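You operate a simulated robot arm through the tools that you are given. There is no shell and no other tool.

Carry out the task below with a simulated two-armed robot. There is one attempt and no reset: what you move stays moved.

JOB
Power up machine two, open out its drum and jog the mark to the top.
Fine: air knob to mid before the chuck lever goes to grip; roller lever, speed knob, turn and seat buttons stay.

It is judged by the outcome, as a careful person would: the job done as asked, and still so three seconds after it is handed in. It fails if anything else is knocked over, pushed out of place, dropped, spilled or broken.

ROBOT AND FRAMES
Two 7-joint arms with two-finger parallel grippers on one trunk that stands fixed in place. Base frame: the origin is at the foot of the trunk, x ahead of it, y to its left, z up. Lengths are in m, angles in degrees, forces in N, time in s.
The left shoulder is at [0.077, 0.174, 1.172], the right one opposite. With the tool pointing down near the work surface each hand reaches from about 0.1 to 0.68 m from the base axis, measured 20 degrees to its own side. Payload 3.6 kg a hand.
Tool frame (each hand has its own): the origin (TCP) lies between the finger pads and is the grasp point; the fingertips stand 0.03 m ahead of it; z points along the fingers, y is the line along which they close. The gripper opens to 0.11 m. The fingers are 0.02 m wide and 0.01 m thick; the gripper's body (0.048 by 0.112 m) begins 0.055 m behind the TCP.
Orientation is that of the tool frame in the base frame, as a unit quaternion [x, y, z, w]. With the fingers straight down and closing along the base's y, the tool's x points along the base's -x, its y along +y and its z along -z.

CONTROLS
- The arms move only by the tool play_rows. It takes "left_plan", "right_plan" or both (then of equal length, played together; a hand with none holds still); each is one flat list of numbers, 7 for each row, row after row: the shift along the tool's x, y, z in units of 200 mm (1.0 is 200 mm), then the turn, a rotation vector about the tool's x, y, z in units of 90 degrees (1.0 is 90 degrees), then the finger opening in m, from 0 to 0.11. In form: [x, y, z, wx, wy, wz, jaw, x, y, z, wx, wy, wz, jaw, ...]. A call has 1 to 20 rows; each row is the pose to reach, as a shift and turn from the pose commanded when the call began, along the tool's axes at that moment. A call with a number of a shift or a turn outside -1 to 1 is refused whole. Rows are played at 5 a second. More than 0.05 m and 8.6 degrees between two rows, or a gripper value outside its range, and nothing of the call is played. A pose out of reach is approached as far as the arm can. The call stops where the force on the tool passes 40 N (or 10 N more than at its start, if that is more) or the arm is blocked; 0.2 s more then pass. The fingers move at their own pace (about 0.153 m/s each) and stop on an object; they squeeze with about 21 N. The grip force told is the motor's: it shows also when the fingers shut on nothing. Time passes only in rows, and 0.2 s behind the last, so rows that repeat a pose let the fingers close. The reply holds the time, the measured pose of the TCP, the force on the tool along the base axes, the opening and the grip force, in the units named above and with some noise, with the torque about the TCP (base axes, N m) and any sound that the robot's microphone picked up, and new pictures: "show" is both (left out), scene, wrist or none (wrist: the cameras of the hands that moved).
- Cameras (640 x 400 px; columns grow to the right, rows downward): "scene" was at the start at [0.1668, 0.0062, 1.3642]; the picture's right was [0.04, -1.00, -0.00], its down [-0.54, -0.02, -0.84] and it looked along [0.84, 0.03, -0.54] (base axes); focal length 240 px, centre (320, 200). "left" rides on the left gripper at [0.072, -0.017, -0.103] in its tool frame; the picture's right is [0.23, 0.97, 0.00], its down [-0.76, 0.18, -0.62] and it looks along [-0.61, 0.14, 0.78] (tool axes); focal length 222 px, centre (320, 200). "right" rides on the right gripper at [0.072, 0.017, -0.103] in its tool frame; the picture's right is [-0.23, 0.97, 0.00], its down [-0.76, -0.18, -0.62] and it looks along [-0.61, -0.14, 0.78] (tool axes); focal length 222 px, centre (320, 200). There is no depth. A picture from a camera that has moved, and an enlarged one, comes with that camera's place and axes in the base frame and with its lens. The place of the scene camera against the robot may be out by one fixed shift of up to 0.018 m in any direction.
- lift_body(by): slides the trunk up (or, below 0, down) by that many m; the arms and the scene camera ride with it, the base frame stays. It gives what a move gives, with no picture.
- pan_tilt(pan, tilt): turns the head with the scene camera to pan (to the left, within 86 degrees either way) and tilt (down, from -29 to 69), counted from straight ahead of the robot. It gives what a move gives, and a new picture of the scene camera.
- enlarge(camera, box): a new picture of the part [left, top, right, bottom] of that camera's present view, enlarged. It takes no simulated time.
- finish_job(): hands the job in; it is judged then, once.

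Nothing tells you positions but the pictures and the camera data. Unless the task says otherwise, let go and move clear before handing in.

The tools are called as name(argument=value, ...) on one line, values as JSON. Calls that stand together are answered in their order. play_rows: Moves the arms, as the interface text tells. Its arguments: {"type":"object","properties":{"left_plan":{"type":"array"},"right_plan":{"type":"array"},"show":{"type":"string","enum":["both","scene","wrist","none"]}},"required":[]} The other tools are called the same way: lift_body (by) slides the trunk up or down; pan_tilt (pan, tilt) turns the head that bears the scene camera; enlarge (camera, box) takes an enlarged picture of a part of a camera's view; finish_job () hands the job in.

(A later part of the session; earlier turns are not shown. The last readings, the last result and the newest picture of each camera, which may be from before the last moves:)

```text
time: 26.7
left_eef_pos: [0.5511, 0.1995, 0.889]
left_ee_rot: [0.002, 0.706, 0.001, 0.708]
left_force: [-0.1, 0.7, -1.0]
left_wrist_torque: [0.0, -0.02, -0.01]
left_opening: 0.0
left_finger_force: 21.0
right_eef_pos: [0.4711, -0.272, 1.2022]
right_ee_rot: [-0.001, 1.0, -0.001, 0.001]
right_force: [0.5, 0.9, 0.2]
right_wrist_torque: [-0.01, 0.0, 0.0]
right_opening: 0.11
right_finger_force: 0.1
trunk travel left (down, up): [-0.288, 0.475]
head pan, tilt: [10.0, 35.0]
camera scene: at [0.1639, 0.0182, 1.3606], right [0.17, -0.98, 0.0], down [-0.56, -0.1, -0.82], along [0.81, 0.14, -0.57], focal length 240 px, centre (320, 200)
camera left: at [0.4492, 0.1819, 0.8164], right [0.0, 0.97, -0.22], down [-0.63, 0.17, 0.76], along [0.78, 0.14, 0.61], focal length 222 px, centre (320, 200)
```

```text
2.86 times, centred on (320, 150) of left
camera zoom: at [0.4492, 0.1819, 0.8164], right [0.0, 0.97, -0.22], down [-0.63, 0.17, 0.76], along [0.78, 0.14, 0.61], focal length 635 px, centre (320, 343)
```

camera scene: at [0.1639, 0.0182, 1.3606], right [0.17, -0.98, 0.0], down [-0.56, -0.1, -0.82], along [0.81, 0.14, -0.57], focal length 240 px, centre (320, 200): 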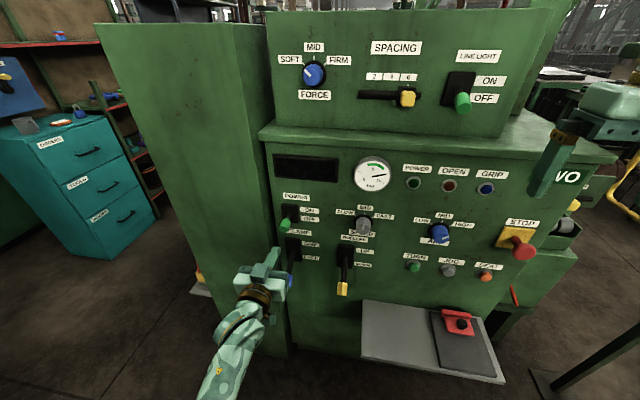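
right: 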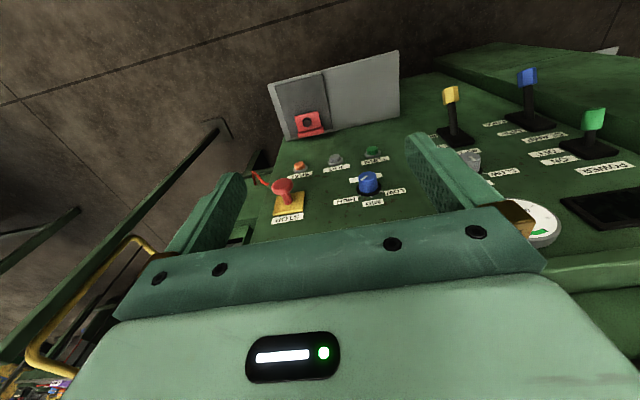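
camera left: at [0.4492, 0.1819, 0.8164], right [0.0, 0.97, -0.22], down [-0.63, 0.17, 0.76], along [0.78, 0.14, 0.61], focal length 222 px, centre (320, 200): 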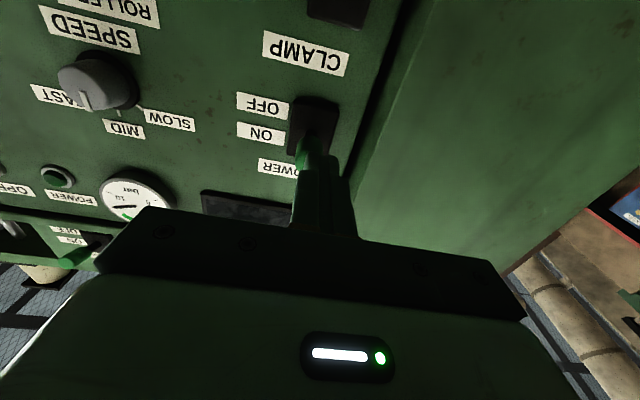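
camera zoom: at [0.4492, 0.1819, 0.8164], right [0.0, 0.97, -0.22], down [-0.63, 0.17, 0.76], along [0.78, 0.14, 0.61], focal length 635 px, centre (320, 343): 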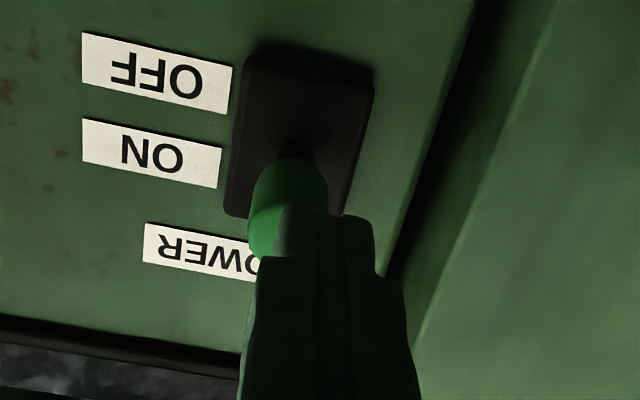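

The switch handle moved part-way and stays where it is left; its end is now near z≈0.906. I will go lower, slide further under it and lift again.

play_rows(left_plan=[0.085, -0.0325, 0.0, 0, 0, 0, 0.0, 0.085, -0.0325, 0.2, 0, 0, 0, 0.0, 0.085, -0.0325, 0.4, 0, 0, 0, 0.0, 0.085, -0.0325, 0.47, 0, 0, 0, 0.0], show="wrist")

enlarge(camera="scene", box=[245, 180, 325, 240])

enlarge(camera="left", box=[240, 80, 400, 220])

```text
time: 27.7
left_eef_pos: [0.6453, 0.192, 0.87]
left_ee_rot: [0.0, 0.707, 0.001, 0.707]
left_force: [0.8, -0.3, 0.2]
left_wrist_torque: [-0.01, 0.03, 0.0]
left_opening: 0.0
left_finger_force: 21.4
right_eef_pos: [0.4714, -0.2722, 1.2025]
right_ee_rot: [-0.001, 1.0, 0.0, 0.001]
right_force: [-0.2, 0.3, 0.5]
right_wrist_torque: [-0.02, 0.0, -0.01]
right_opening: 0.1101
right_finger_force: 0.1
trunk travel left (down, up): [-0.288, 0.475]
head pan, tilt: [10.0, 35.0]
camera left: at [0.5424, 0.1736, 0.7982], right [0.0, 0.97, -0.23], down [-0.62, 0.18, 0.76], along [0.78, 0.14, 0.61], focal length 222 px, centre (320, 200)
```

left: 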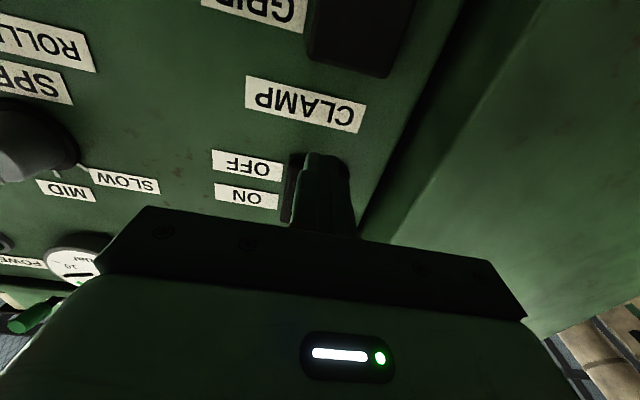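

```text
6.67 times, centred on (285, 210) of scene
camera zoom: at [0.1644, 0.0179, 1.3605], right [0.17, -0.98, 0.0], down [-0.57, -0.1, -0.82], along [0.81, 0.14, -0.57], focal length 1600 px, centre (553, 133)
```

zoom: 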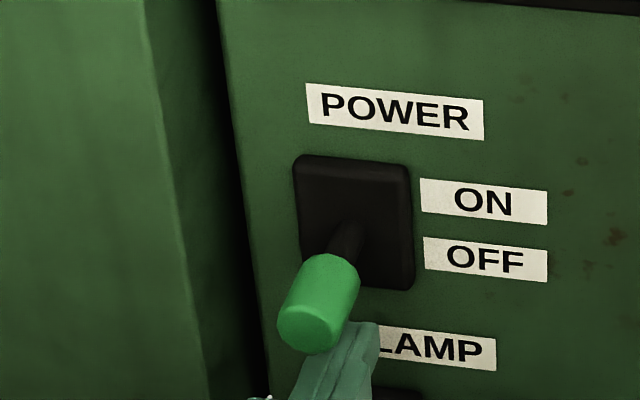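

```text
2.86 times, centred on (320, 150) of left
camera zoom: at [0.5424, 0.1736, 0.7982], right [0.0, 0.97, -0.23], down [-0.62, 0.18, 0.76], along [0.78, 0.14, 0.61], focal length 635 px, centre (320, 343)
```

zoom: 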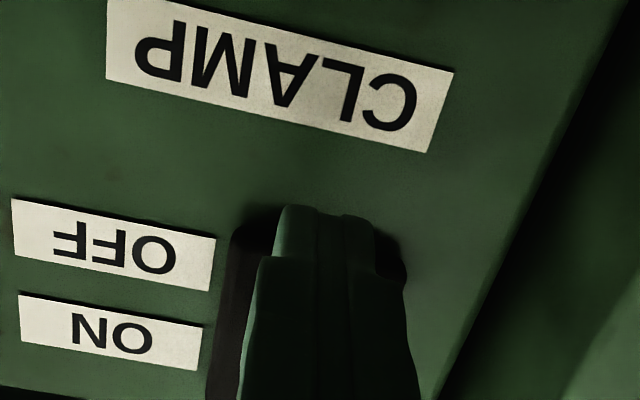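

The finger is now cleanly under the handle with no contact force. I will lift in small steps.

play_rows(left_plan=[-0.08, 0, 0, 0, 0, 0, 0.0, -0.15, 0, 0, 0, 0, 0, 0.0, -0.2, 0, 0, 0, 0, 0, 0.0, -0.25, 0, 0, 0, 0, 0, 0.0], show="none")

enlarge(camera="scene", box=[245, 180, 325, 240])

```text
time: 28.7
left_eef_pos: [0.6427, 0.1898, 0.9029]
left_ee_rot: [0.004, 0.719, 0.001, 0.695]
left_force: [0.0, -2.1, -10.0]
left_wrist_torque: [-0.01, 0.24, 0.1]
left_opening: 0.0
left_finger_force: 20.9
right_eef_pos: [0.4714, -0.2719, 1.2019]
right_ee_rot: [-0.001, 1.0, -0.001, 0.001]
right_force: [0.5, -0.5, -0.2]
right_wrist_torque: [0.07, -0.05, -0.01]
right_opening: 0.1099
right_finger_force: 0.1
trunk travel left (down, up): [-0.288, 0.475]
head pan, tilt: [10.0, 35.0]
heard: click
stopped in row 4 (left hand): the force on the tool passed its limit at 47 N (the readings are from after the stop); the commanded pose is now the measured one
```

```text
6.67 times, centred on (285, 210) of scene
camera zoom: at [0.1643, 0.0179, 1.3607], right [0.17, -0.98, 0.0], down [-0.57, -0.1, -0.82], along [0.81, 0.14, -0.57], focal length 1600 px, centre (553, 133)
```

zoom: 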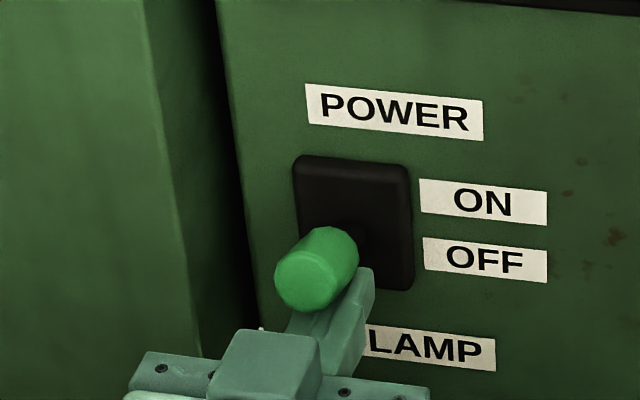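

I heard a click and the force rose. I will check whether the power lamp is on and where the handle sits.

enlarge(camera="scene", box=[260, 140, 520, 300])

enlarge(camera="left", box=[220, 80, 420, 240])

```text
2.46 times, centred on (390, 220) of scene
camera zoom: at [0.1643, 0.0179, 1.3607], right [0.17, -0.98, 0.0], down [-0.57, -0.1, -0.82], along [0.81, 0.14, -0.57], focal length 591 px, centre (148, 151)
```

zoom: 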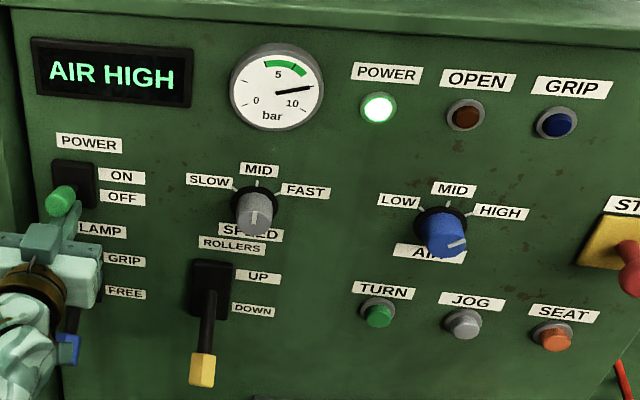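

```text
2.50 times, centred on (320, 160) of left
camera zoom: at [0.5379, 0.1735, 0.8352], right [-0.01, 0.98, -0.22], down [-0.6, 0.17, 0.78], along [0.8, 0.14, 0.58], focal length 555 px, centre (320, 300)
```

zoom: 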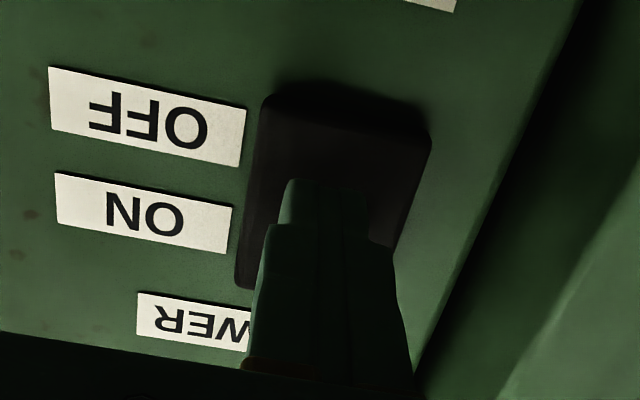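

The power lamp is lit and the display reads "AIR HIGH". The handle looks only about horizontal, so I will push it further towards ON with better leverage nearer its end.

play_rows(left_plan=[0.03, 0.0, 0, 0, 0, 0, 0.0, 0.03, 0.0, -0.06, 0, 0, 0, 0.0, -0.03, 0.0, -0.06, 0, 0, 0, 0.0, -0.08, 0, -0.06, 0, 0, 0, 0.0, -0.13, 0, -0.06, 0, 0, 0, 0.0, -0.18, 0, -0.06, 0, 0, 0, 0.0], show="none")

enlarge(camera="scene", box=[245, 170, 325, 230])

```text
time: 29.7
left_eef_pos: [0.6293, 0.1909, 0.9053]
left_ee_rot: [0.005, 0.727, 0.002, 0.686]
left_force: [0.3, -0.3, -9.4]
left_wrist_torque: [0.0, 0.25, 0.11]
left_opening: 0.0
left_finger_force: 20.9
right_eef_pos: [0.473, -0.2721, 1.2017]
right_ee_rot: [-0.001, 1.0, -0.001, 0.001]
right_force: [-0.8, 0.1, 0.5]
right_wrist_torque: [0.01, -0.01, 0.03]
right_opening: 0.1099
right_finger_force: 0.1
trunk travel left (down, up): [-0.288, 0.475]
head pan, tilt: [10.0, 35.0]
stopped in row 4 (left hand): the force on the tool passed its limit at 47 N (the readings are from after the stop); the commanded pose is now the measured one
```

```text
6.67 times, centred on (285, 200) of scene
camera zoom: at [0.1649, 0.018, 1.3606], right [0.17, -0.98, 0.0], down [-0.57, -0.1, -0.82], along [0.81, 0.14, -0.57], focal length 1600 px, centre (553, 200)
```

zoom: 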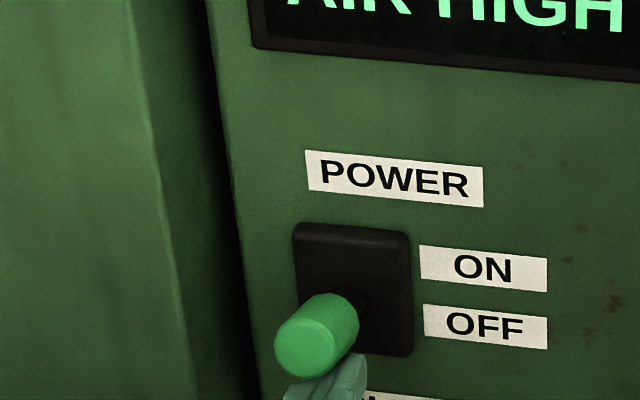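

The finger stopped at the same height again, with the handle near horizontal. I will withdraw the hand and look at the handle to judge whether that is its end stop.

play_rows(left_plan=[0.05, 0.0, 0, 0, 0, 0, 0.0, 0.05, 0.0, -0.2, 0, 0, 0, 0.0, 0.05, 0.0, -0.4, 0, 0, 0, 0.0, 0.05, 0.0, -0.6, 0, 0, 0, 0.0], show="none")

enlarge(camera="scene", box=[245, 170, 325, 230])

enlarge(camera="left", box=[180, 50, 460, 225])

pan_tilt(pan=10, tilt=10)

```text
time: 30.7
left_eef_pos: [0.5146, 0.2025, 0.9133]
left_ee_rot: [0.019, 0.717, 0.016, 0.696]
left_force: [-0.5, 1.1, -0.3]
left_wrist_torque: [0.02, -0.02, 0.02]
left_opening: 0.0
left_finger_force: 20.3
right_eef_pos: [0.4711, -0.2723, 1.2021]
right_ee_rot: [0.0, 1.0, -0.001, 0.001]
right_force: [-0.9, 0.6, 1.8]
right_wrist_torque: [-0.03, -0.05, -0.01]
right_opening: 0.1098
right_finger_force: 0.0
trunk travel left (down, up): [-0.288, 0.475]
head pan, tilt: [10.0, 35.0]
```

```text
6.67 times, centred on (285, 200) of scene
camera zoom: at [0.163, 0.018, 1.3607], right [0.17, -0.98, 0.0], down [-0.56, -0.1, -0.82], along [0.81, 0.14, -0.57], focal length 1600 px, centre (553, 200)
```

zoom: 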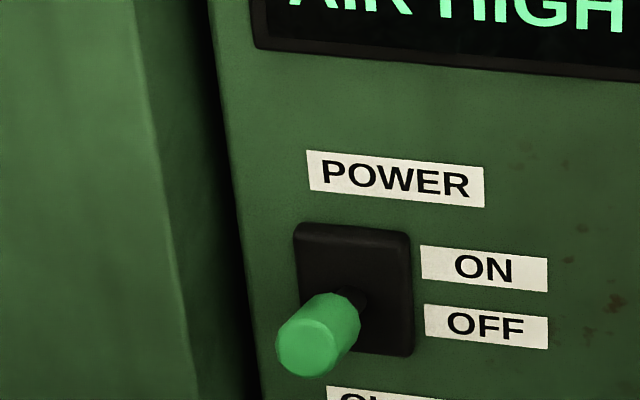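

```text
2.29 times, centred on (320, 138) of left
camera zoom: at [0.4087, 0.1885, 0.8432], right [0.0, 0.98, -0.18], down [-0.6, 0.14, 0.79], along [0.8, 0.11, 0.59], focal length 508 px, centre (320, 343)
```

zoom: 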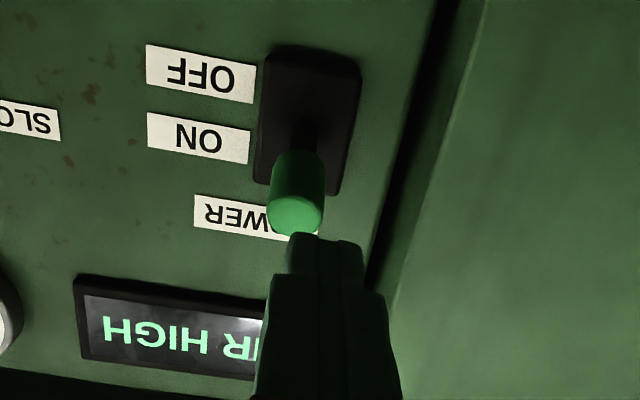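

```text
time: 31.6
left_eef_pos: [0.514, 0.2008, 0.9088]
left_ee_rot: [0.021, 0.721, 0.015, 0.692]
left_force: [0.2, -0.2, 0.0]
left_wrist_torque: [0.02, -0.02, 0.03]
left_opening: 0.0
left_finger_force: 21.4
right_eef_pos: [0.4715, -0.2713, 1.2009]
right_ee_rot: [-0.001, 1.0, -0.001, 0.001]
right_force: [-0.1, -1.2, 0.3]
right_wrist_torque: [0.0, 0.01, 0.04]
right_opening: 0.11
right_finger_force: 0.0
trunk travel left (down, up): [-0.288, 0.475]
head pan, tilt: [10.0, 10.0]
camera scene: at [0.169, 0.0189, 1.4006], right [0.17, -0.98, 0.0], down [-0.17, -0.03, -0.98], along [0.97, 0.17, -0.17], focal length 240 px, centre (320, 200)
```

scene: 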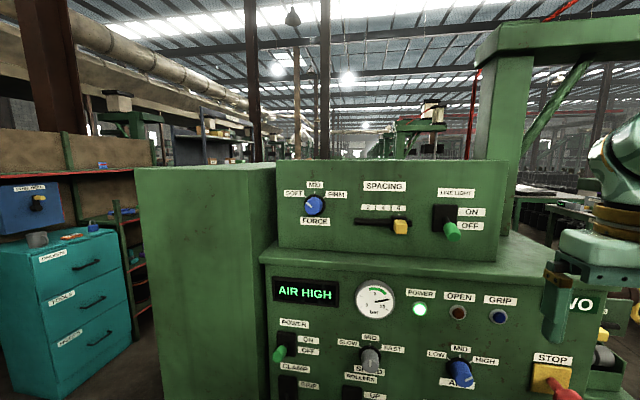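

Power stays on with the hand withdrawn. I will compare the handle's posture in this flatter view with the LINE LIGHT toggle, which is at OFF.

enlarge(camera="scene", box=[255, 300, 345, 390])

enlarge(camera="scene", box=[415, 180, 505, 260])

pan_tilt(pan=75, tilt=10)

enlarge(camera="scene", box=[200, 90, 400, 230])

```text
4.44 times, centred on (300, 345) of scene
camera zoom: at [0.169, 0.0189, 1.4006], right [0.17, -0.98, 0.0], down [-0.17, -0.03, -0.98], along [0.97, 0.17, -0.17], focal length 1067 px, centre (409, -444)
```

zoom: 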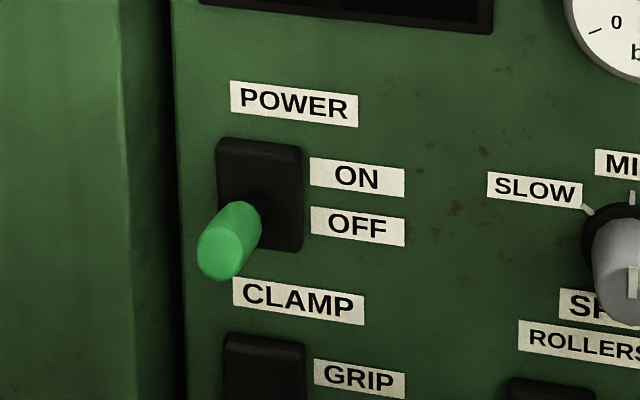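

```text
5.00 times, centred on (460, 220) of scene
camera zoom: at [0.169, 0.0189, 1.4006], right [0.17, -0.98, 0.0], down [-0.17, -0.03, -0.98], along [0.97, 0.17, -0.17], focal length 1200 px, centre (-380, 100)
```

zoom: 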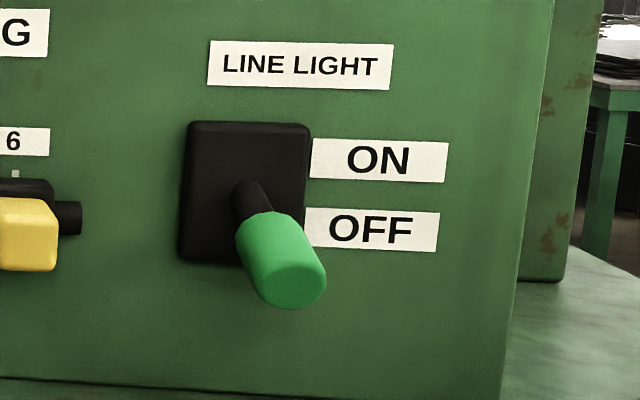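

```text
time: 33.0
left_eef_pos: [0.5102, 0.1996, 0.9048]
left_ee_rot: [0.021, 0.723, 0.014, 0.691]
left_force: [-0.5, -0.6, 0.5]
left_wrist_torque: [0.0, 0.01, 0.03]
left_opening: 0.0002
left_finger_force: 20.8
right_eef_pos: [0.4726, -0.2715, 1.2025]
right_ee_rot: [-0.001, 1.0, -0.001, 0.001]
right_force: [0.3, 0.4, -0.2]
right_wrist_torque: [0.0, 0.01, 0.0]
right_opening: 0.11
right_finger_force: 0.1
trunk travel left (down, up): [-0.288, 0.475]
head pan, tilt: [75.0, 10.0]
camera scene: at [0.1016, 0.0925, 1.4007], right [0.97, -0.26, 0.0], down [-0.05, -0.17, -0.98], along [0.26, 0.95, -0.17], focal length 240 px, centre (320, 200)
```

scene: 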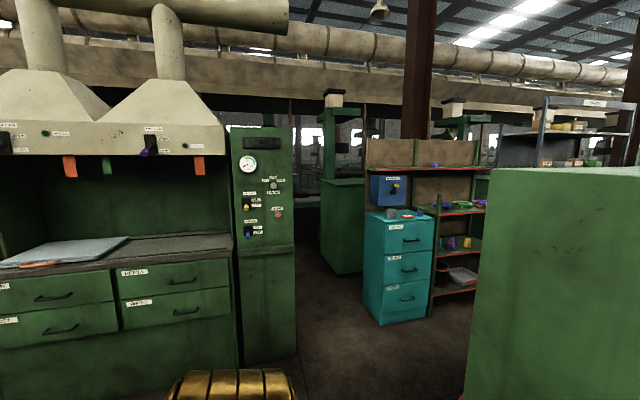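

```text
2.86 times, centred on (300, 160) of scene
camera zoom: at [0.1016, 0.0925, 1.4007], right [0.97, -0.26, 0.0], down [-0.05, -0.17, -0.98], along [0.26, 0.95, -0.17], focal length 686 px, centre (377, 314)
```

zoom: 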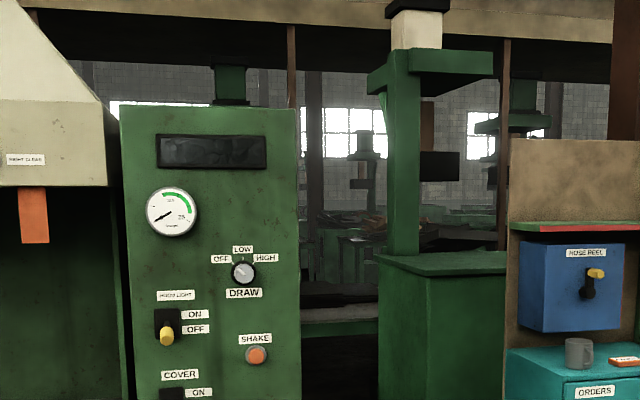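

It is hard to judge the handle's angle from above. I will lower the trunk so the head camera looks at it more nearly level.

lift_body(by=-0.25)

pan_tilt(pan=15, tilt=15)

enlarge(camera="scene", box=[260, 180, 400, 300])

```text
time: 35.5
left_eef_pos: [0.5131, 0.1944, 0.6582]
left_ee_rot: [0.025, 0.719, 0.01, 0.695]
left_force: [0.2, 0.0, 0.5]
left_wrist_torque: [-0.02, -0.01, 0.03]
left_opening: 0.0
left_finger_force: 21.0
right_eef_pos: [0.5557, -0.2729, 0.8449]
right_ee_rot: [0.001, 0.991, -0.001, -0.132]
right_force: [0.1, 1.5, 0.0]
right_wrist_torque: [0.0, -0.02, -0.01]
right_opening: 0.1101
right_finger_force: 0.1
trunk travel left (down, up): [-0.038, 0.725]
head pan, tilt: [75.0, 10.0]
```

```text
time: 36.8
left_eef_pos: [0.5101, 0.193, 0.6541]
left_ee_rot: [0.026, 0.723, 0.009, 0.69]
left_force: [0.0, 0.2, 0.0]
left_wrist_torque: [0.03, 0.0, -0.02]
left_opening: 0.0
left_finger_force: 21.2
right_eef_pos: [0.5554, -0.2725, 0.8436]
right_ee_rot: [0.0, 0.991, 0.0, -0.131]
right_force: [1.1, -0.5, 0.3]
right_wrist_torque: [-0.01, -0.02, -0.03]
right_opening: 0.11
right_finger_force: 0.0
trunk travel left (down, up): [-0.038, 0.725]
head pan, tilt: [15.0, 15.0]
camera scene: at [0.3087, 0.027, 1.1284], right [0.26, -0.97, 0.0], down [-0.25, -0.07, -0.97], along [0.93, 0.25, -0.26], focal length 240 px, centre (320, 200)
```

scene: 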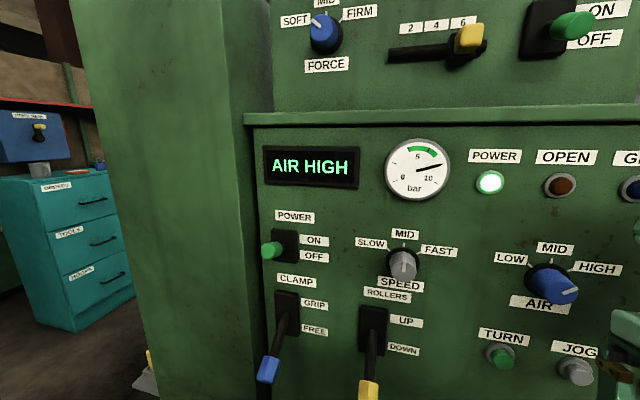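

```text
3.33 times, centred on (330, 240) of scene
camera zoom: at [0.3087, 0.027, 1.1284], right [0.26, -0.97, 0.0], down [-0.25, -0.07, -0.97], along [0.93, 0.25, -0.26], focal length 800 px, centre (287, 67)
```

zoom: 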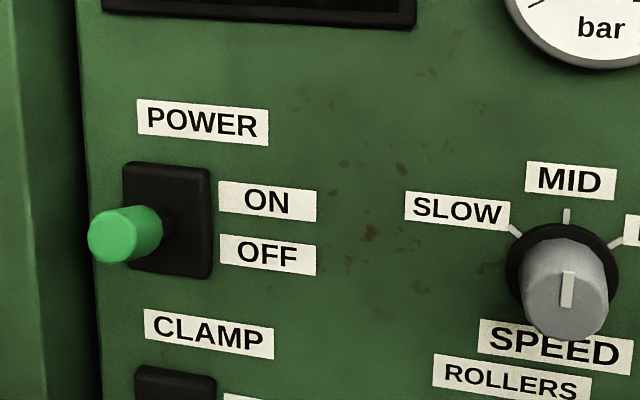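

The handle now tilts up about 13–19° (it was about 19° down at OFF), so it is at its ON stop and the power is on. I will raise the trunk back to working height.

lift_body(by=0.25)

pan_tilt(pan=-8, tilt=35)

enlarge(camera="scene", box=[340, 180, 460, 280])

```text
time: 39.4
left_eef_pos: [0.5063, 0.2004, 0.897]
left_ee_rot: [0.025, 0.729, 0.016, 0.684]
left_force: [-0.1, 0.7, 0.0]
left_wrist_torque: [0.0, 0.01, -0.01]
left_opening: 0.0
left_finger_force: 21.3
right_eef_pos: [0.5576, -0.272, 1.0939]
right_ee_rot: [0.001, 0.991, 0.0, -0.133]
right_force: [0.0, -0.6, -1.1]
right_wrist_torque: [0.0, 0.01, -0.01]
right_opening: 0.1097
right_finger_force: 0.1
trunk travel left (down, up): [-0.288, 0.475]
head pan, tilt: [15.0, 15.0]
```

```text
time: 40.3
left_eef_pos: [0.5088, 0.2, 0.9008]
left_ee_rot: [0.024, 0.726, 0.017, 0.687]
left_force: [-0.4, 0.2, 0.1]
left_wrist_torque: [0.02, 0.02, 0.01]
left_opening: 0.0002
left_finger_force: 20.8
right_eef_pos: [0.5564, -0.273, 1.0951]
right_ee_rot: [0.001, 0.991, -0.001, -0.131]
right_force: [0.0, 0.2, 0.0]
right_wrist_torque: [-0.01, 0.0, 0.01]
right_opening: 0.1099
right_finger_force: 0.0
trunk travel left (down, up): [-0.288, 0.475]
head pan, tilt: [-8.0, 35.0]
camera scene: at [0.1648, -0.0094, 1.3606], right [-0.14, -0.99, 0.0], down [-0.57, 0.08, -0.82], along [0.81, -0.11, -0.57], focal length 240 px, centre (320, 200)
```

scene: 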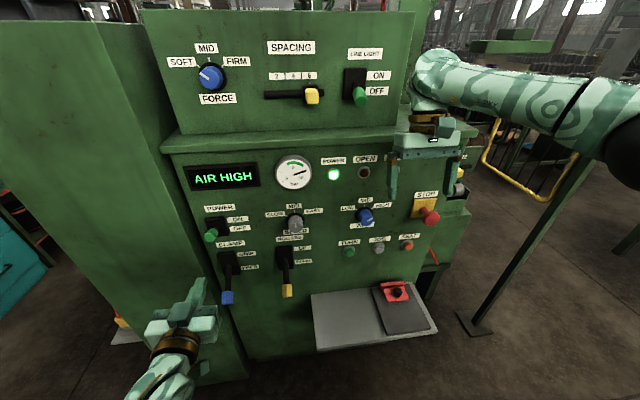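

```text
4.00 times, centred on (400, 230) of scene
camera zoom: at [0.1648, -0.0094, 1.3606], right [-0.14, -0.99, 0.0], down [-0.57, 0.08, -0.82], along [0.81, -0.11, -0.57], focal length 960 px, centre (0, 80)
```

zoom: 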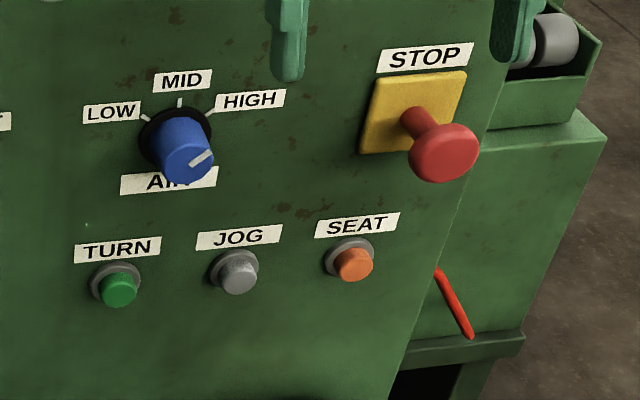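

Power is on and the display says AIR HIGH. Now I will zoom in on the AIR knob to judge its pointer angle against the ticks.

enlarge(camera="scene", box=[346, 195, 386, 225])

enlarge(camera="scene", box=[270, 200, 320, 238])

```text
13.33 times, centred on (366, 210) of scene
camera zoom: at [0.1648, -0.0094, 1.3606], right [-0.14, -0.99, 0.0], down [-0.57, 0.08, -0.82], along [0.81, -0.11, -0.57], focal length 3200 px, centre (-293, 67)
```

zoom: 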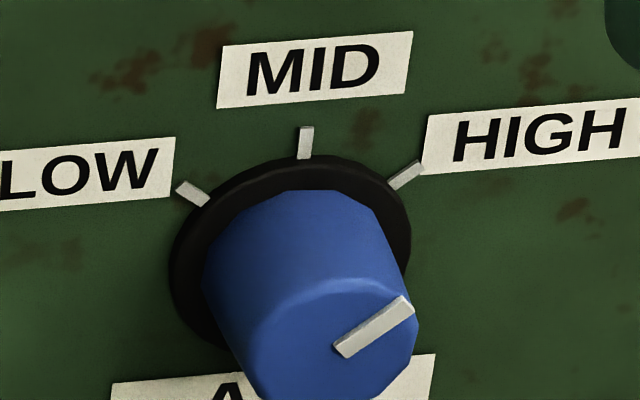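

```text
10.53 times, centred on (295, 219) of scene
camera zoom: at [0.1648, -0.0094, 1.3606], right [-0.14, -0.99, 0.0], down [-0.57, 0.08, -0.82], along [0.81, -0.11, -0.57], focal length 2526 px, centre (583, 0)
```

zoom: 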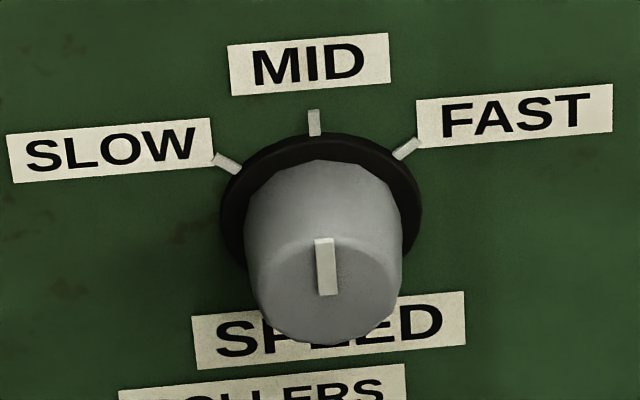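

The AIR pointer is aligned with the HIGH tick, so it must turn about 48° counter-clockwise to MID. I will bring the right hand round to point forward, in two stages.

play_rows(right_plan=[0.01, 0.03, 0.04, 0, -0.083, 0, 0.08, 0.02, 0.07, 0.08, 0, -0.167, 0, 0.08, 0.03, 0.11, 0.12, 0, -0.25, 0, 0.08, 0.04, 0.15, 0.16, 0, -0.333, 0, 0.08, 0.06, 0.18, 0.2, 0, -0.417, 0, 0.08, 0.07, 0.22, 0.24, 0, -0.5, 0, 0.08, 0.08, 0.25, 0.28, 0, -0.583, 0, 0.08], show="scene")

```text
time: 41.9
left_eef_pos: [0.5083, 0.1985, 0.9026]
left_ee_rot: [0.024, 0.724, 0.016, 0.689]
left_force: [0.4, 0.6, 1.0]
left_wrist_torque: [-0.04, 0.01, 0.02]
left_opening: 0.0001
left_finger_force: 21.4
right_eef_pos: [0.5266, -0.222, 1.0453]
right_ee_rot: [0.0, 0.947, 0.0, 0.32]
right_force: [-0.1, 0.3, -0.2]
right_wrist_torque: [0.0, 0.03, 0.01]
right_opening: 0.0798
right_finger_force: 0.1
trunk travel left (down, up): [-0.288, 0.475]
head pan, tilt: [-8.0, 35.0]
camera scene: at [0.1645, -0.0097, 1.3605], right [-0.14, -0.99, 0.0], down [-0.57, 0.08, -0.82], along [0.81, -0.11, -0.57], focal length 240 px, centre (320, 200)
```

scene: 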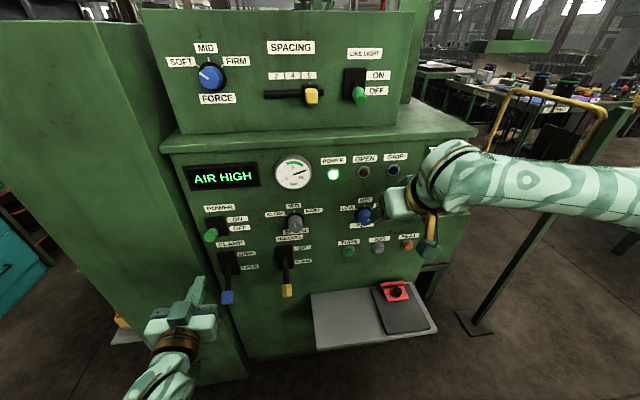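

The right hand is halfway rotated and clear. I will finish the rotation and bring it in front of the AIR knob, with the tips about 7 cm short of the knob.

play_rows(right_plan=[0.037, 0.0, 0.088, 0, -0.083, 0, 0.08, 0.074, 0.0, 0.175, 0, -0.167, 0, 0.08, 0.111, 0.0, 0.263, 0, -0.25, 0, 0.08, 0.148, 0.0, 0.351, 0, -0.334, 0, 0.08, 0.185, 0.0, 0.439, 0, -0.417, 0, 0.08, 0.222, 0.0, 0.526, 0, -0.5, 0, 0.08, 0.259, 0.005, 0.614, 0, -0.584, 0, 0.08, 0.259, 0.005, 0.614, 0, -0.584, 0, 0.08], show="both")

enlarge(camera="scene", box=[320, 170, 440, 270])

```text
time: 43.7
left_eef_pos: [0.5085, 0.1988, 0.9037]
left_ee_rot: [0.024, 0.725, 0.016, 0.688]
left_force: [0.0, -0.7, 1.6]
left_wrist_torque: [0.01, -0.01, -0.04]
left_opening: 0.0002
left_finger_force: 20.8
right_eef_pos: [0.5596, -0.2223, 0.914]
right_ee_rot: [-0.001, 0.708, 0.001, 0.706]
right_force: [0.2, 0.6, 0.6]
right_wrist_torque: [0.01, 0.02, 0.0]
right_opening: 0.0801
right_finger_force: 0.1
trunk travel left (down, up): [-0.288, 0.475]
head pan, tilt: [-8.0, 35.0]
camera scene: at [0.1645, -0.0095, 1.3606], right [-0.14, -0.99, 0.0], down [-0.57, 0.08, -0.82], along [0.81, -0.11, -0.57], focal length 240 px, centre (320, 200)
camera right: at [0.457, -0.2047, 0.842], right [0.0, 0.97, 0.23], down [-0.62, -0.18, 0.76], along [0.78, -0.14, 0.61], focal length 222 px, centre (320, 200)
```

scene: 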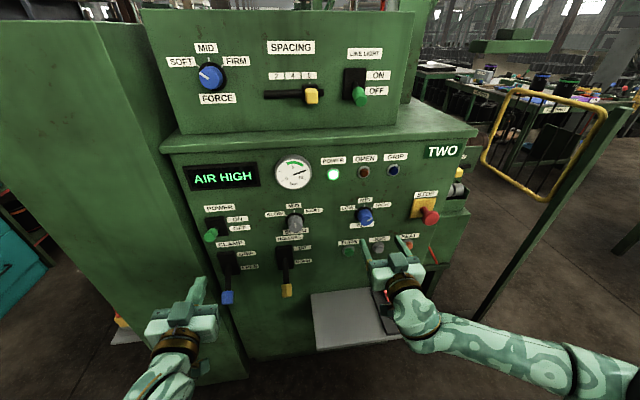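
right: 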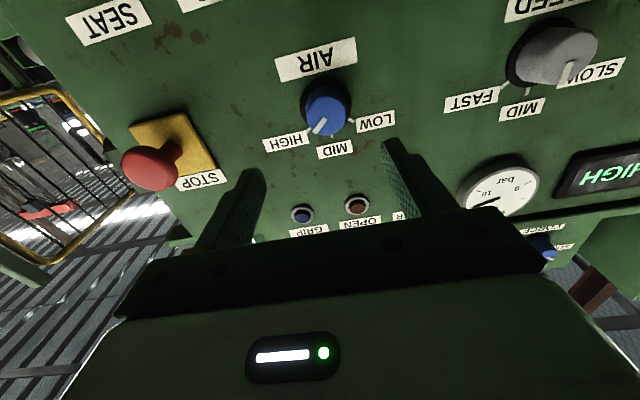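

```text
4.00 times, centred on (380, 220) of scene
camera zoom: at [0.1645, -0.0095, 1.3606], right [-0.14, -0.99, 0.0], down [-0.57, 0.08, -0.82], along [0.81, -0.11, -0.57], focal length 960 px, centre (80, 120)
```

zoom: 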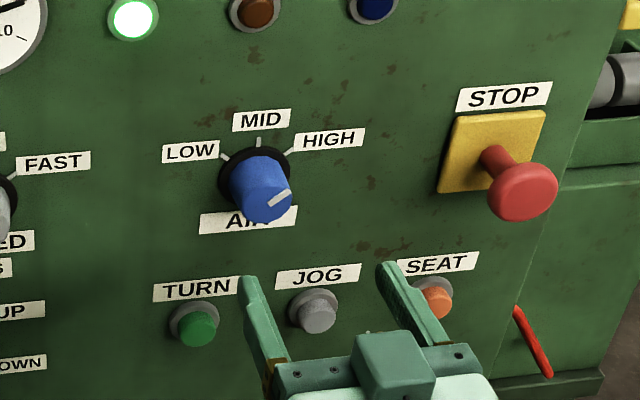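

The right hand points forward in front of the AIR knob. I will use the wrist camera for an accurate sideways and height check before gripping.

enlarge(camera="right", box=[250, 40, 410, 160])

enlarge(camera="scene", box=[350, 220, 430, 280])

```text
3.33 times, centred on (330, 100) of right
camera zoom: at [0.457, -0.2047, 0.842], right [0.0, 0.97, 0.23], down [-0.62, -0.18, 0.76], along [0.78, -0.14, 0.61], focal length 740 px, centre (287, 533)
```

zoom: 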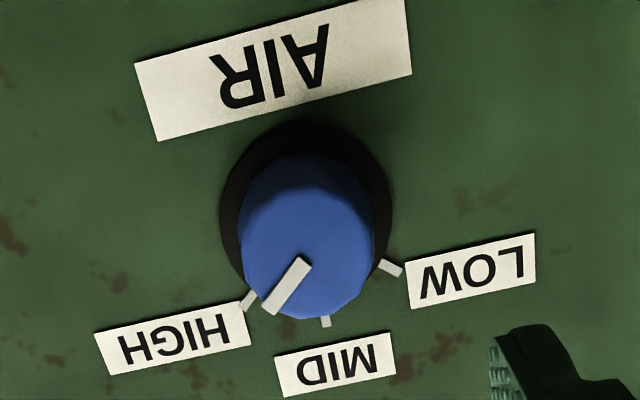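

```text
6.67 times, centred on (390, 250) of scene
camera zoom: at [0.1645, -0.0095, 1.3606], right [-0.14, -0.99, 0.0], down [-0.57, 0.08, -0.82], along [0.81, -0.11, -0.57], focal length 1600 px, centre (-147, -133)
```

zoom: 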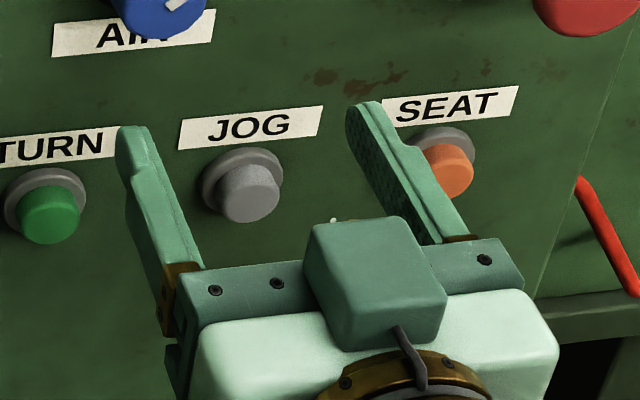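

The wrist camera puts the AIR knob's axis at about y=-0.2145, z=0.9085, with its face at x≈0.67 and the panel at x≈0.703. I will align the hand and move it over the knob with the jaws open.

play_rows(right_plan=[0.0275, 0.039, 0.0, 0, 0, 0, 0.08, 0.0275, 0.039, 0.15, 0, 0, 0, 0.08, 0.0275, 0.039, 0.3, 0, 0, 0, 0.08, 0.0275, 0.039, 0.4, 0, 0, 0, 0.08, 0.0275, 0.039, 0.502, 0, 0, 0, 0.08], show="wrist")

enlarge(camera="scene", box=[330, 180, 410, 240])

enlarge(camera="right", box=[220, 60, 420, 220])

```text
time: 44.9
left_eef_pos: [0.5095, 0.1987, 0.9014]
left_ee_rot: [0.023, 0.725, 0.016, 0.688]
left_force: [-0.6, 0.6, -1.2]
left_wrist_torque: [0.03, 0.04, -0.01]
left_opening: 0.0
left_finger_force: 20.9
right_eef_pos: [0.6607, -0.2135, 0.9086]
right_ee_rot: [0.001, 0.708, -0.002, 0.707]
right_force: [0.7, 0.1, 0.3]
right_wrist_torque: [0.03, 0.02, 0.02]
right_opening: 0.0802
right_finger_force: 0.1
trunk travel left (down, up): [-0.288, 0.475]
head pan, tilt: [-8.0, 35.0]
camera right: at [0.5581, -0.1964, 0.8359], right [0.0, 0.97, 0.23], down [-0.62, -0.18, 0.76], along [0.78, -0.14, 0.61], focal length 222 px, centre (320, 200)
```

right: 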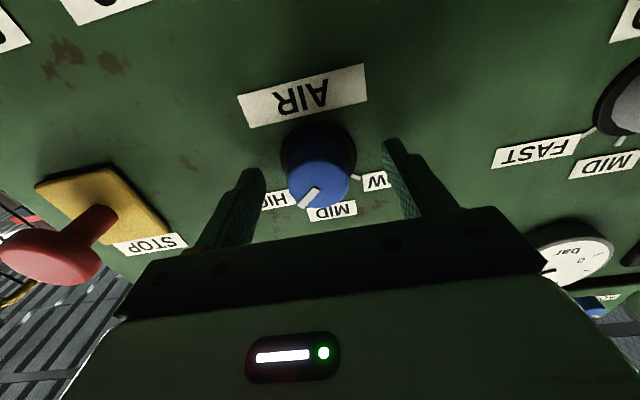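

```text
6.67 times, centred on (370, 210) of scene
camera zoom: at [0.1649, -0.0092, 1.3605], right [-0.14, -0.99, 0.0], down [-0.57, 0.08, -0.82], along [0.81, -0.11, -0.57], focal length 1600 px, centre (-13, 133)
```

zoom: 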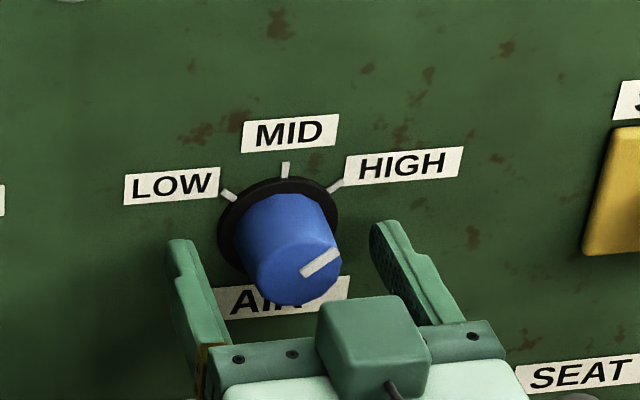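

```text
2.50 times, centred on (320, 140) of right
camera zoom: at [0.5581, -0.1964, 0.8359], right [0.0, 0.97, 0.23], down [-0.62, -0.18, 0.76], along [0.78, -0.14, 0.61], focal length 555 px, centre (320, 350)
```

zoom: 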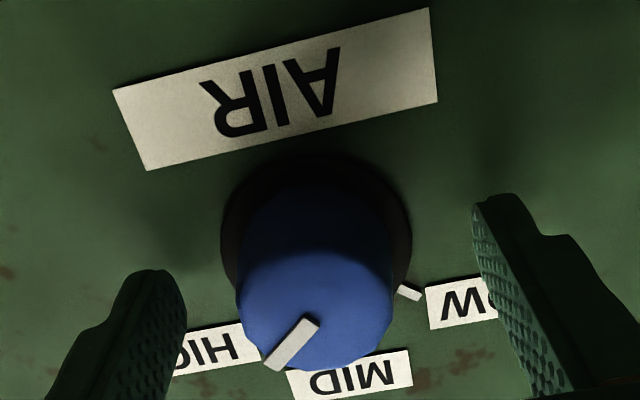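

The jaws straddle the knob and are aligned within a millimetre or two. I will close on it and check.

play_rows(right_plan=[0, 0, 0, 0, 0, 0, 0.03, 0, 0, 0, 0, 0, 0, 0.03, 0, 0, 0, 0, 0, 0, 0.03], show="none")

enlarge(camera="scene", box=[330, 180, 410, 240])

```text
time: 45.7
left_eef_pos: [0.5078, 0.1978, 0.9011]
left_ee_rot: [0.024, 0.725, 0.016, 0.688]
left_force: [0.0, 0.2, -0.6]
left_wrist_torque: [-0.01, 0.01, 0.03]
left_opening: 0.0
left_finger_force: 21.1
right_eef_pos: [0.6614, -0.2149, 0.9097]
right_ee_rot: [0.001, 0.708, -0.002, 0.707]
right_force: [1.1, -5.1, 0.4]
right_wrist_torque: [0.01, 0.02, -0.48]
right_opening: 0.0408
right_finger_force: 44.7
trunk travel left (down, up): [-0.288, 0.475]
head pan, tilt: [-8.0, 35.0]
```

```text
6.67 times, centred on (370, 210) of scene
camera zoom: at [0.1646, -0.0103, 1.3605], right [-0.14, -0.99, 0.0], down [-0.57, 0.08, -0.82], along [0.81, -0.11, -0.57], focal length 1600 px, centre (-13, 133)
```

zoom: 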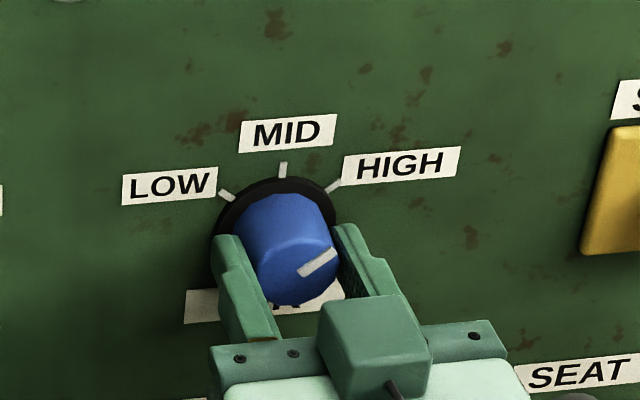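

The jaws hold the 41 mm knob. I will turn it about 46° counter-clockwise.

play_rows(right_plan=[0, 0, 0, 0, 0, -0.085, 0.03, 0, 0, 0, 0, 0, -0.17, 0.03, 0, 0, 0, 0, 0, -0.255, 0.03, 0, 0, 0, 0, 0, -0.34, 0.03, 0, 0, 0, 0, 0, -0.425, 0.03, 0, 0, 0, 0, 0, -0.51, 0.03, 0, 0, 0, 0, 0, -0.51, 0.03], show="scene")

enlarge(camera="scene", box=[330, 180, 410, 240])

enlarge(camera="right", box=[220, 60, 420, 220])

```text
time: 47.3
left_eef_pos: [0.5091, 0.1984, 0.9005]
left_ee_rot: [0.023, 0.725, 0.016, 0.689]
left_force: [-0.1, 1.0, -0.4]
left_wrist_torque: [0.0, -0.03, -0.05]
left_opening: 0.0001
left_finger_force: 21.0
right_eef_pos: [0.6607, -0.2141, 0.91]
right_ee_rot: [-0.275, 0.652, -0.276, 0.65]
right_force: [9.1, -10.8, -0.5]
right_wrist_torque: [0.03, -0.05, -0.27]
right_opening: 0.0408
right_finger_force: 44.8
trunk travel left (down, up): [-0.288, 0.475]
head pan, tilt: [-8.0, 35.0]
camera scene: at [0.1658, -0.0111, 1.3603], right [-0.14, -0.99, 0.0], down [-0.57, 0.08, -0.82], along [0.81, -0.11, -0.57], focal length 240 px, centre (320, 200)
```

scene: 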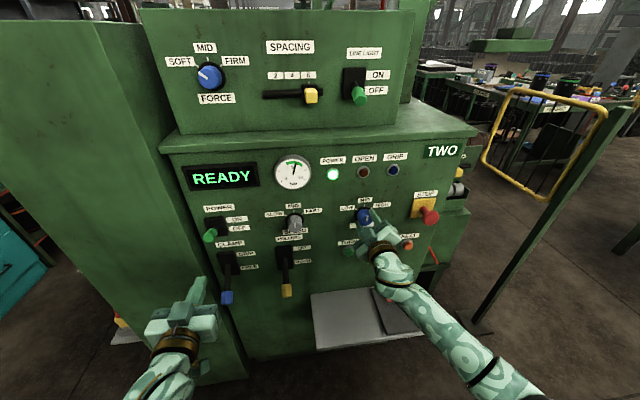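

```text
6.67 times, centred on (370, 210) of scene
camera zoom: at [0.1658, -0.0111, 1.3603], right [-0.14, -0.99, 0.0], down [-0.57, 0.08, -0.82], along [0.81, -0.11, -0.57], focal length 1600 px, centre (-13, 133)
```

zoom: 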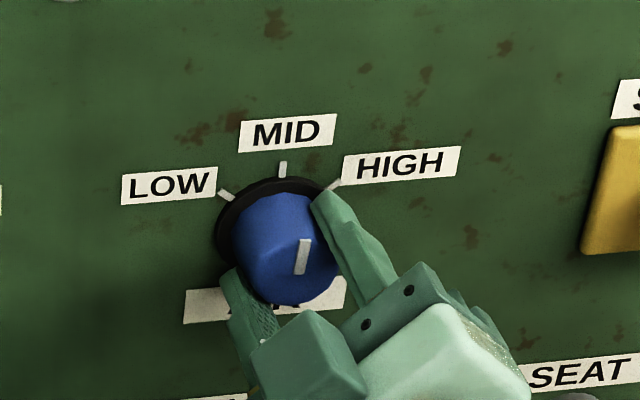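

```text
2.50 times, centred on (320, 140) of right
camera zoom: at [0.5576, -0.2556, 0.8466], right [0.0, 0.84, -0.54], down [-0.62, 0.43, 0.66], along [0.78, 0.34, 0.52], focal length 555 px, centre (320, 350)
```

zoom: 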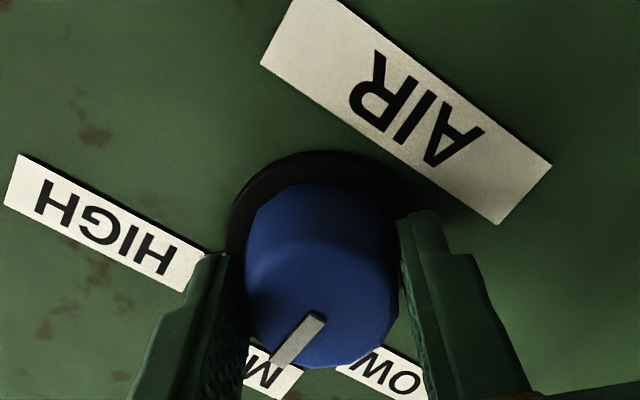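

The display now says READY and the gauge moved to its green band. The pointer still leans slightly to HIGH, so I will turn about 8° more.

play_rows(right_plan=[0, 0, 0, 0, 0, -0.045, 0.03, 0, 0, 0, 0, 0, -0.09, 0.03, 0, 0, 0, 0, 0, -0.09, 0.03], show="none")

enlarge(camera="scene", box=[346, 190, 386, 220])

enlarge(camera="scene", box=[180, 140, 420, 290])

```text
time: 48.1
left_eef_pos: [0.5097, 0.1969, 0.9016]
left_ee_rot: [0.024, 0.725, 0.016, 0.688]
left_force: [0.4, 0.5, 0.4]
left_wrist_torque: [0.02, 0.01, 0.01]
left_opening: 0.0
left_finger_force: 20.7
right_eef_pos: [0.6602, -0.2157, 0.9092]
right_ee_rot: [-0.321, 0.631, -0.322, 0.629]
right_force: [10.6, -14.4, 0.8]
right_wrist_torque: [0.05, 0.0, -0.5]
right_opening: 0.0407
right_finger_force: 44.9
trunk travel left (down, up): [-0.288, 0.475]
head pan, tilt: [-8.0, 35.0]
```

```text
13.33 times, centred on (366, 205) of scene
camera zoom: at [0.1659, -0.0114, 1.3603], right [-0.14, -0.99, 0.0], down [-0.57, 0.08, -0.82], along [0.81, -0.11, -0.57], focal length 3200 px, centre (-293, 133)
```

zoom: 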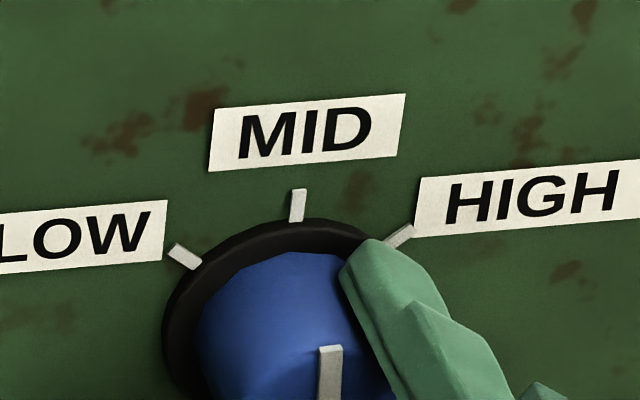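

```text
2.67 times, centred on (300, 215) of scene
camera zoom: at [0.1659, -0.0114, 1.3603], right [-0.14, -0.99, 0.0], down [-0.57, 0.08, -0.82], along [0.81, -0.11, -0.57], focal length 640 px, centre (373, 160)
```

zoom: 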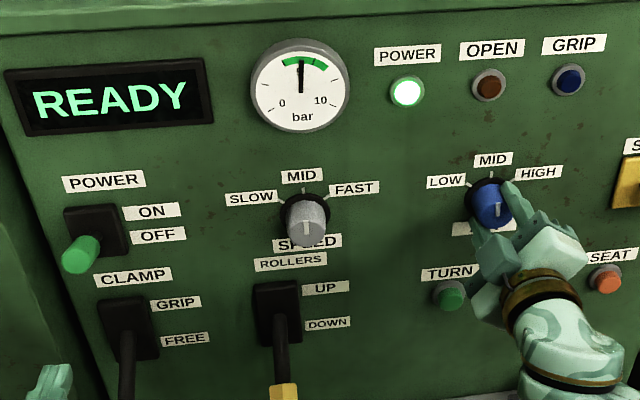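

The AIR knob is now at MID with the gauge in the green. I will open the jaws, back straight out, then roll the hand level again.

play_rows(right_plan=[0, 0, 0, 0, 0, 0, 0.07, 0, 0, 0, 0, 0, 0, 0.07, 0, 0, -0.15, 0, 0, 0, 0.07, 0, 0, -0.3, 0, 0, 0, 0.07, 0, 0, -0.5, 0, 0, 0, 0.07, 0, 0, -0.55, 0, 0, 0.09, 0.07, 0, 0, -0.55, 0, 0, 0.18, 0.05, 0, 0, -0.55, 0, 0, 0.27, 0.03, 0, 0, -0.55, 0, 0, 0.36, 0.0, 0, 0, -0.55, 0, 0, 0.45, 0.0, 0, 0, -0.55, 0, 0, 0.54, 0.0, 0, 0, -0.55, 0, 0, 0.6, 0.0], show="scene")

enlarge(camera="scene", box=[330, 180, 410, 240])

```text
time: 50.7
left_eef_pos: [0.5084, 0.1987, 0.9026]
left_ee_rot: [0.024, 0.725, 0.016, 0.688]
left_force: [0.2, -0.2, -0.3]
left_wrist_torque: [0.0, 0.01, -0.02]
left_opening: 0.0001
left_finger_force: 21.5
right_eef_pos: [0.5491, -0.2131, 0.91]
right_ee_rot: [0.0, 0.708, 0.001, 0.707]
right_force: [0.4, 0.4, 0.2]
right_wrist_torque: [-0.03, -0.01, -0.01]
right_opening: 0.0001
right_finger_force: 21.3
trunk travel left (down, up): [-0.288, 0.475]
head pan, tilt: [-8.0, 35.0]
camera scene: at [0.1645, -0.0093, 1.3605], right [-0.14, -0.99, 0.0], down [-0.57, 0.08, -0.82], along [0.81, -0.11, -0.57], focal length 240 px, centre (320, 200)
```

scene: 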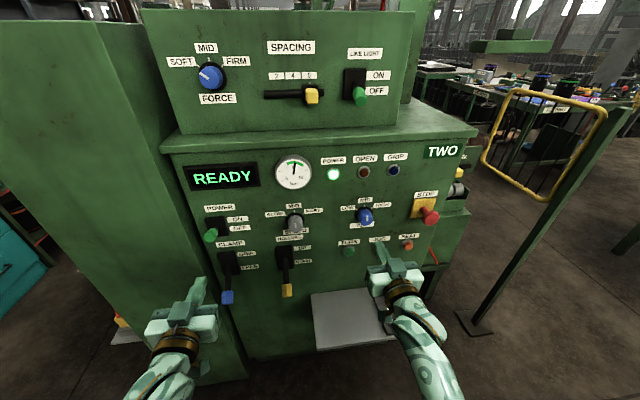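

```text
6.67 times, centred on (370, 210) of scene
camera zoom: at [0.1645, -0.0093, 1.3605], right [-0.14, -0.99, 0.0], down [-0.57, 0.08, -0.82], along [0.81, -0.11, -0.57], focal length 1600 px, centre (-13, 133)
```

zoom: 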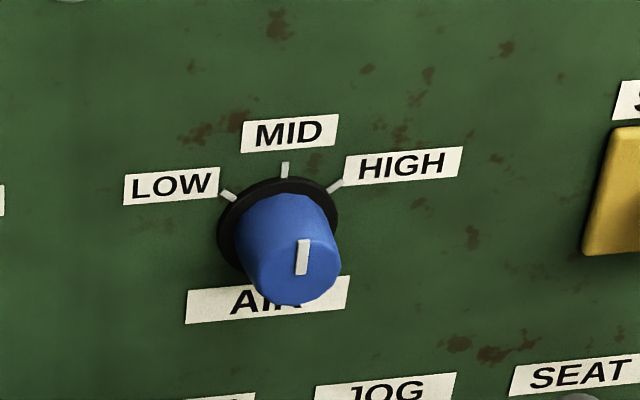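

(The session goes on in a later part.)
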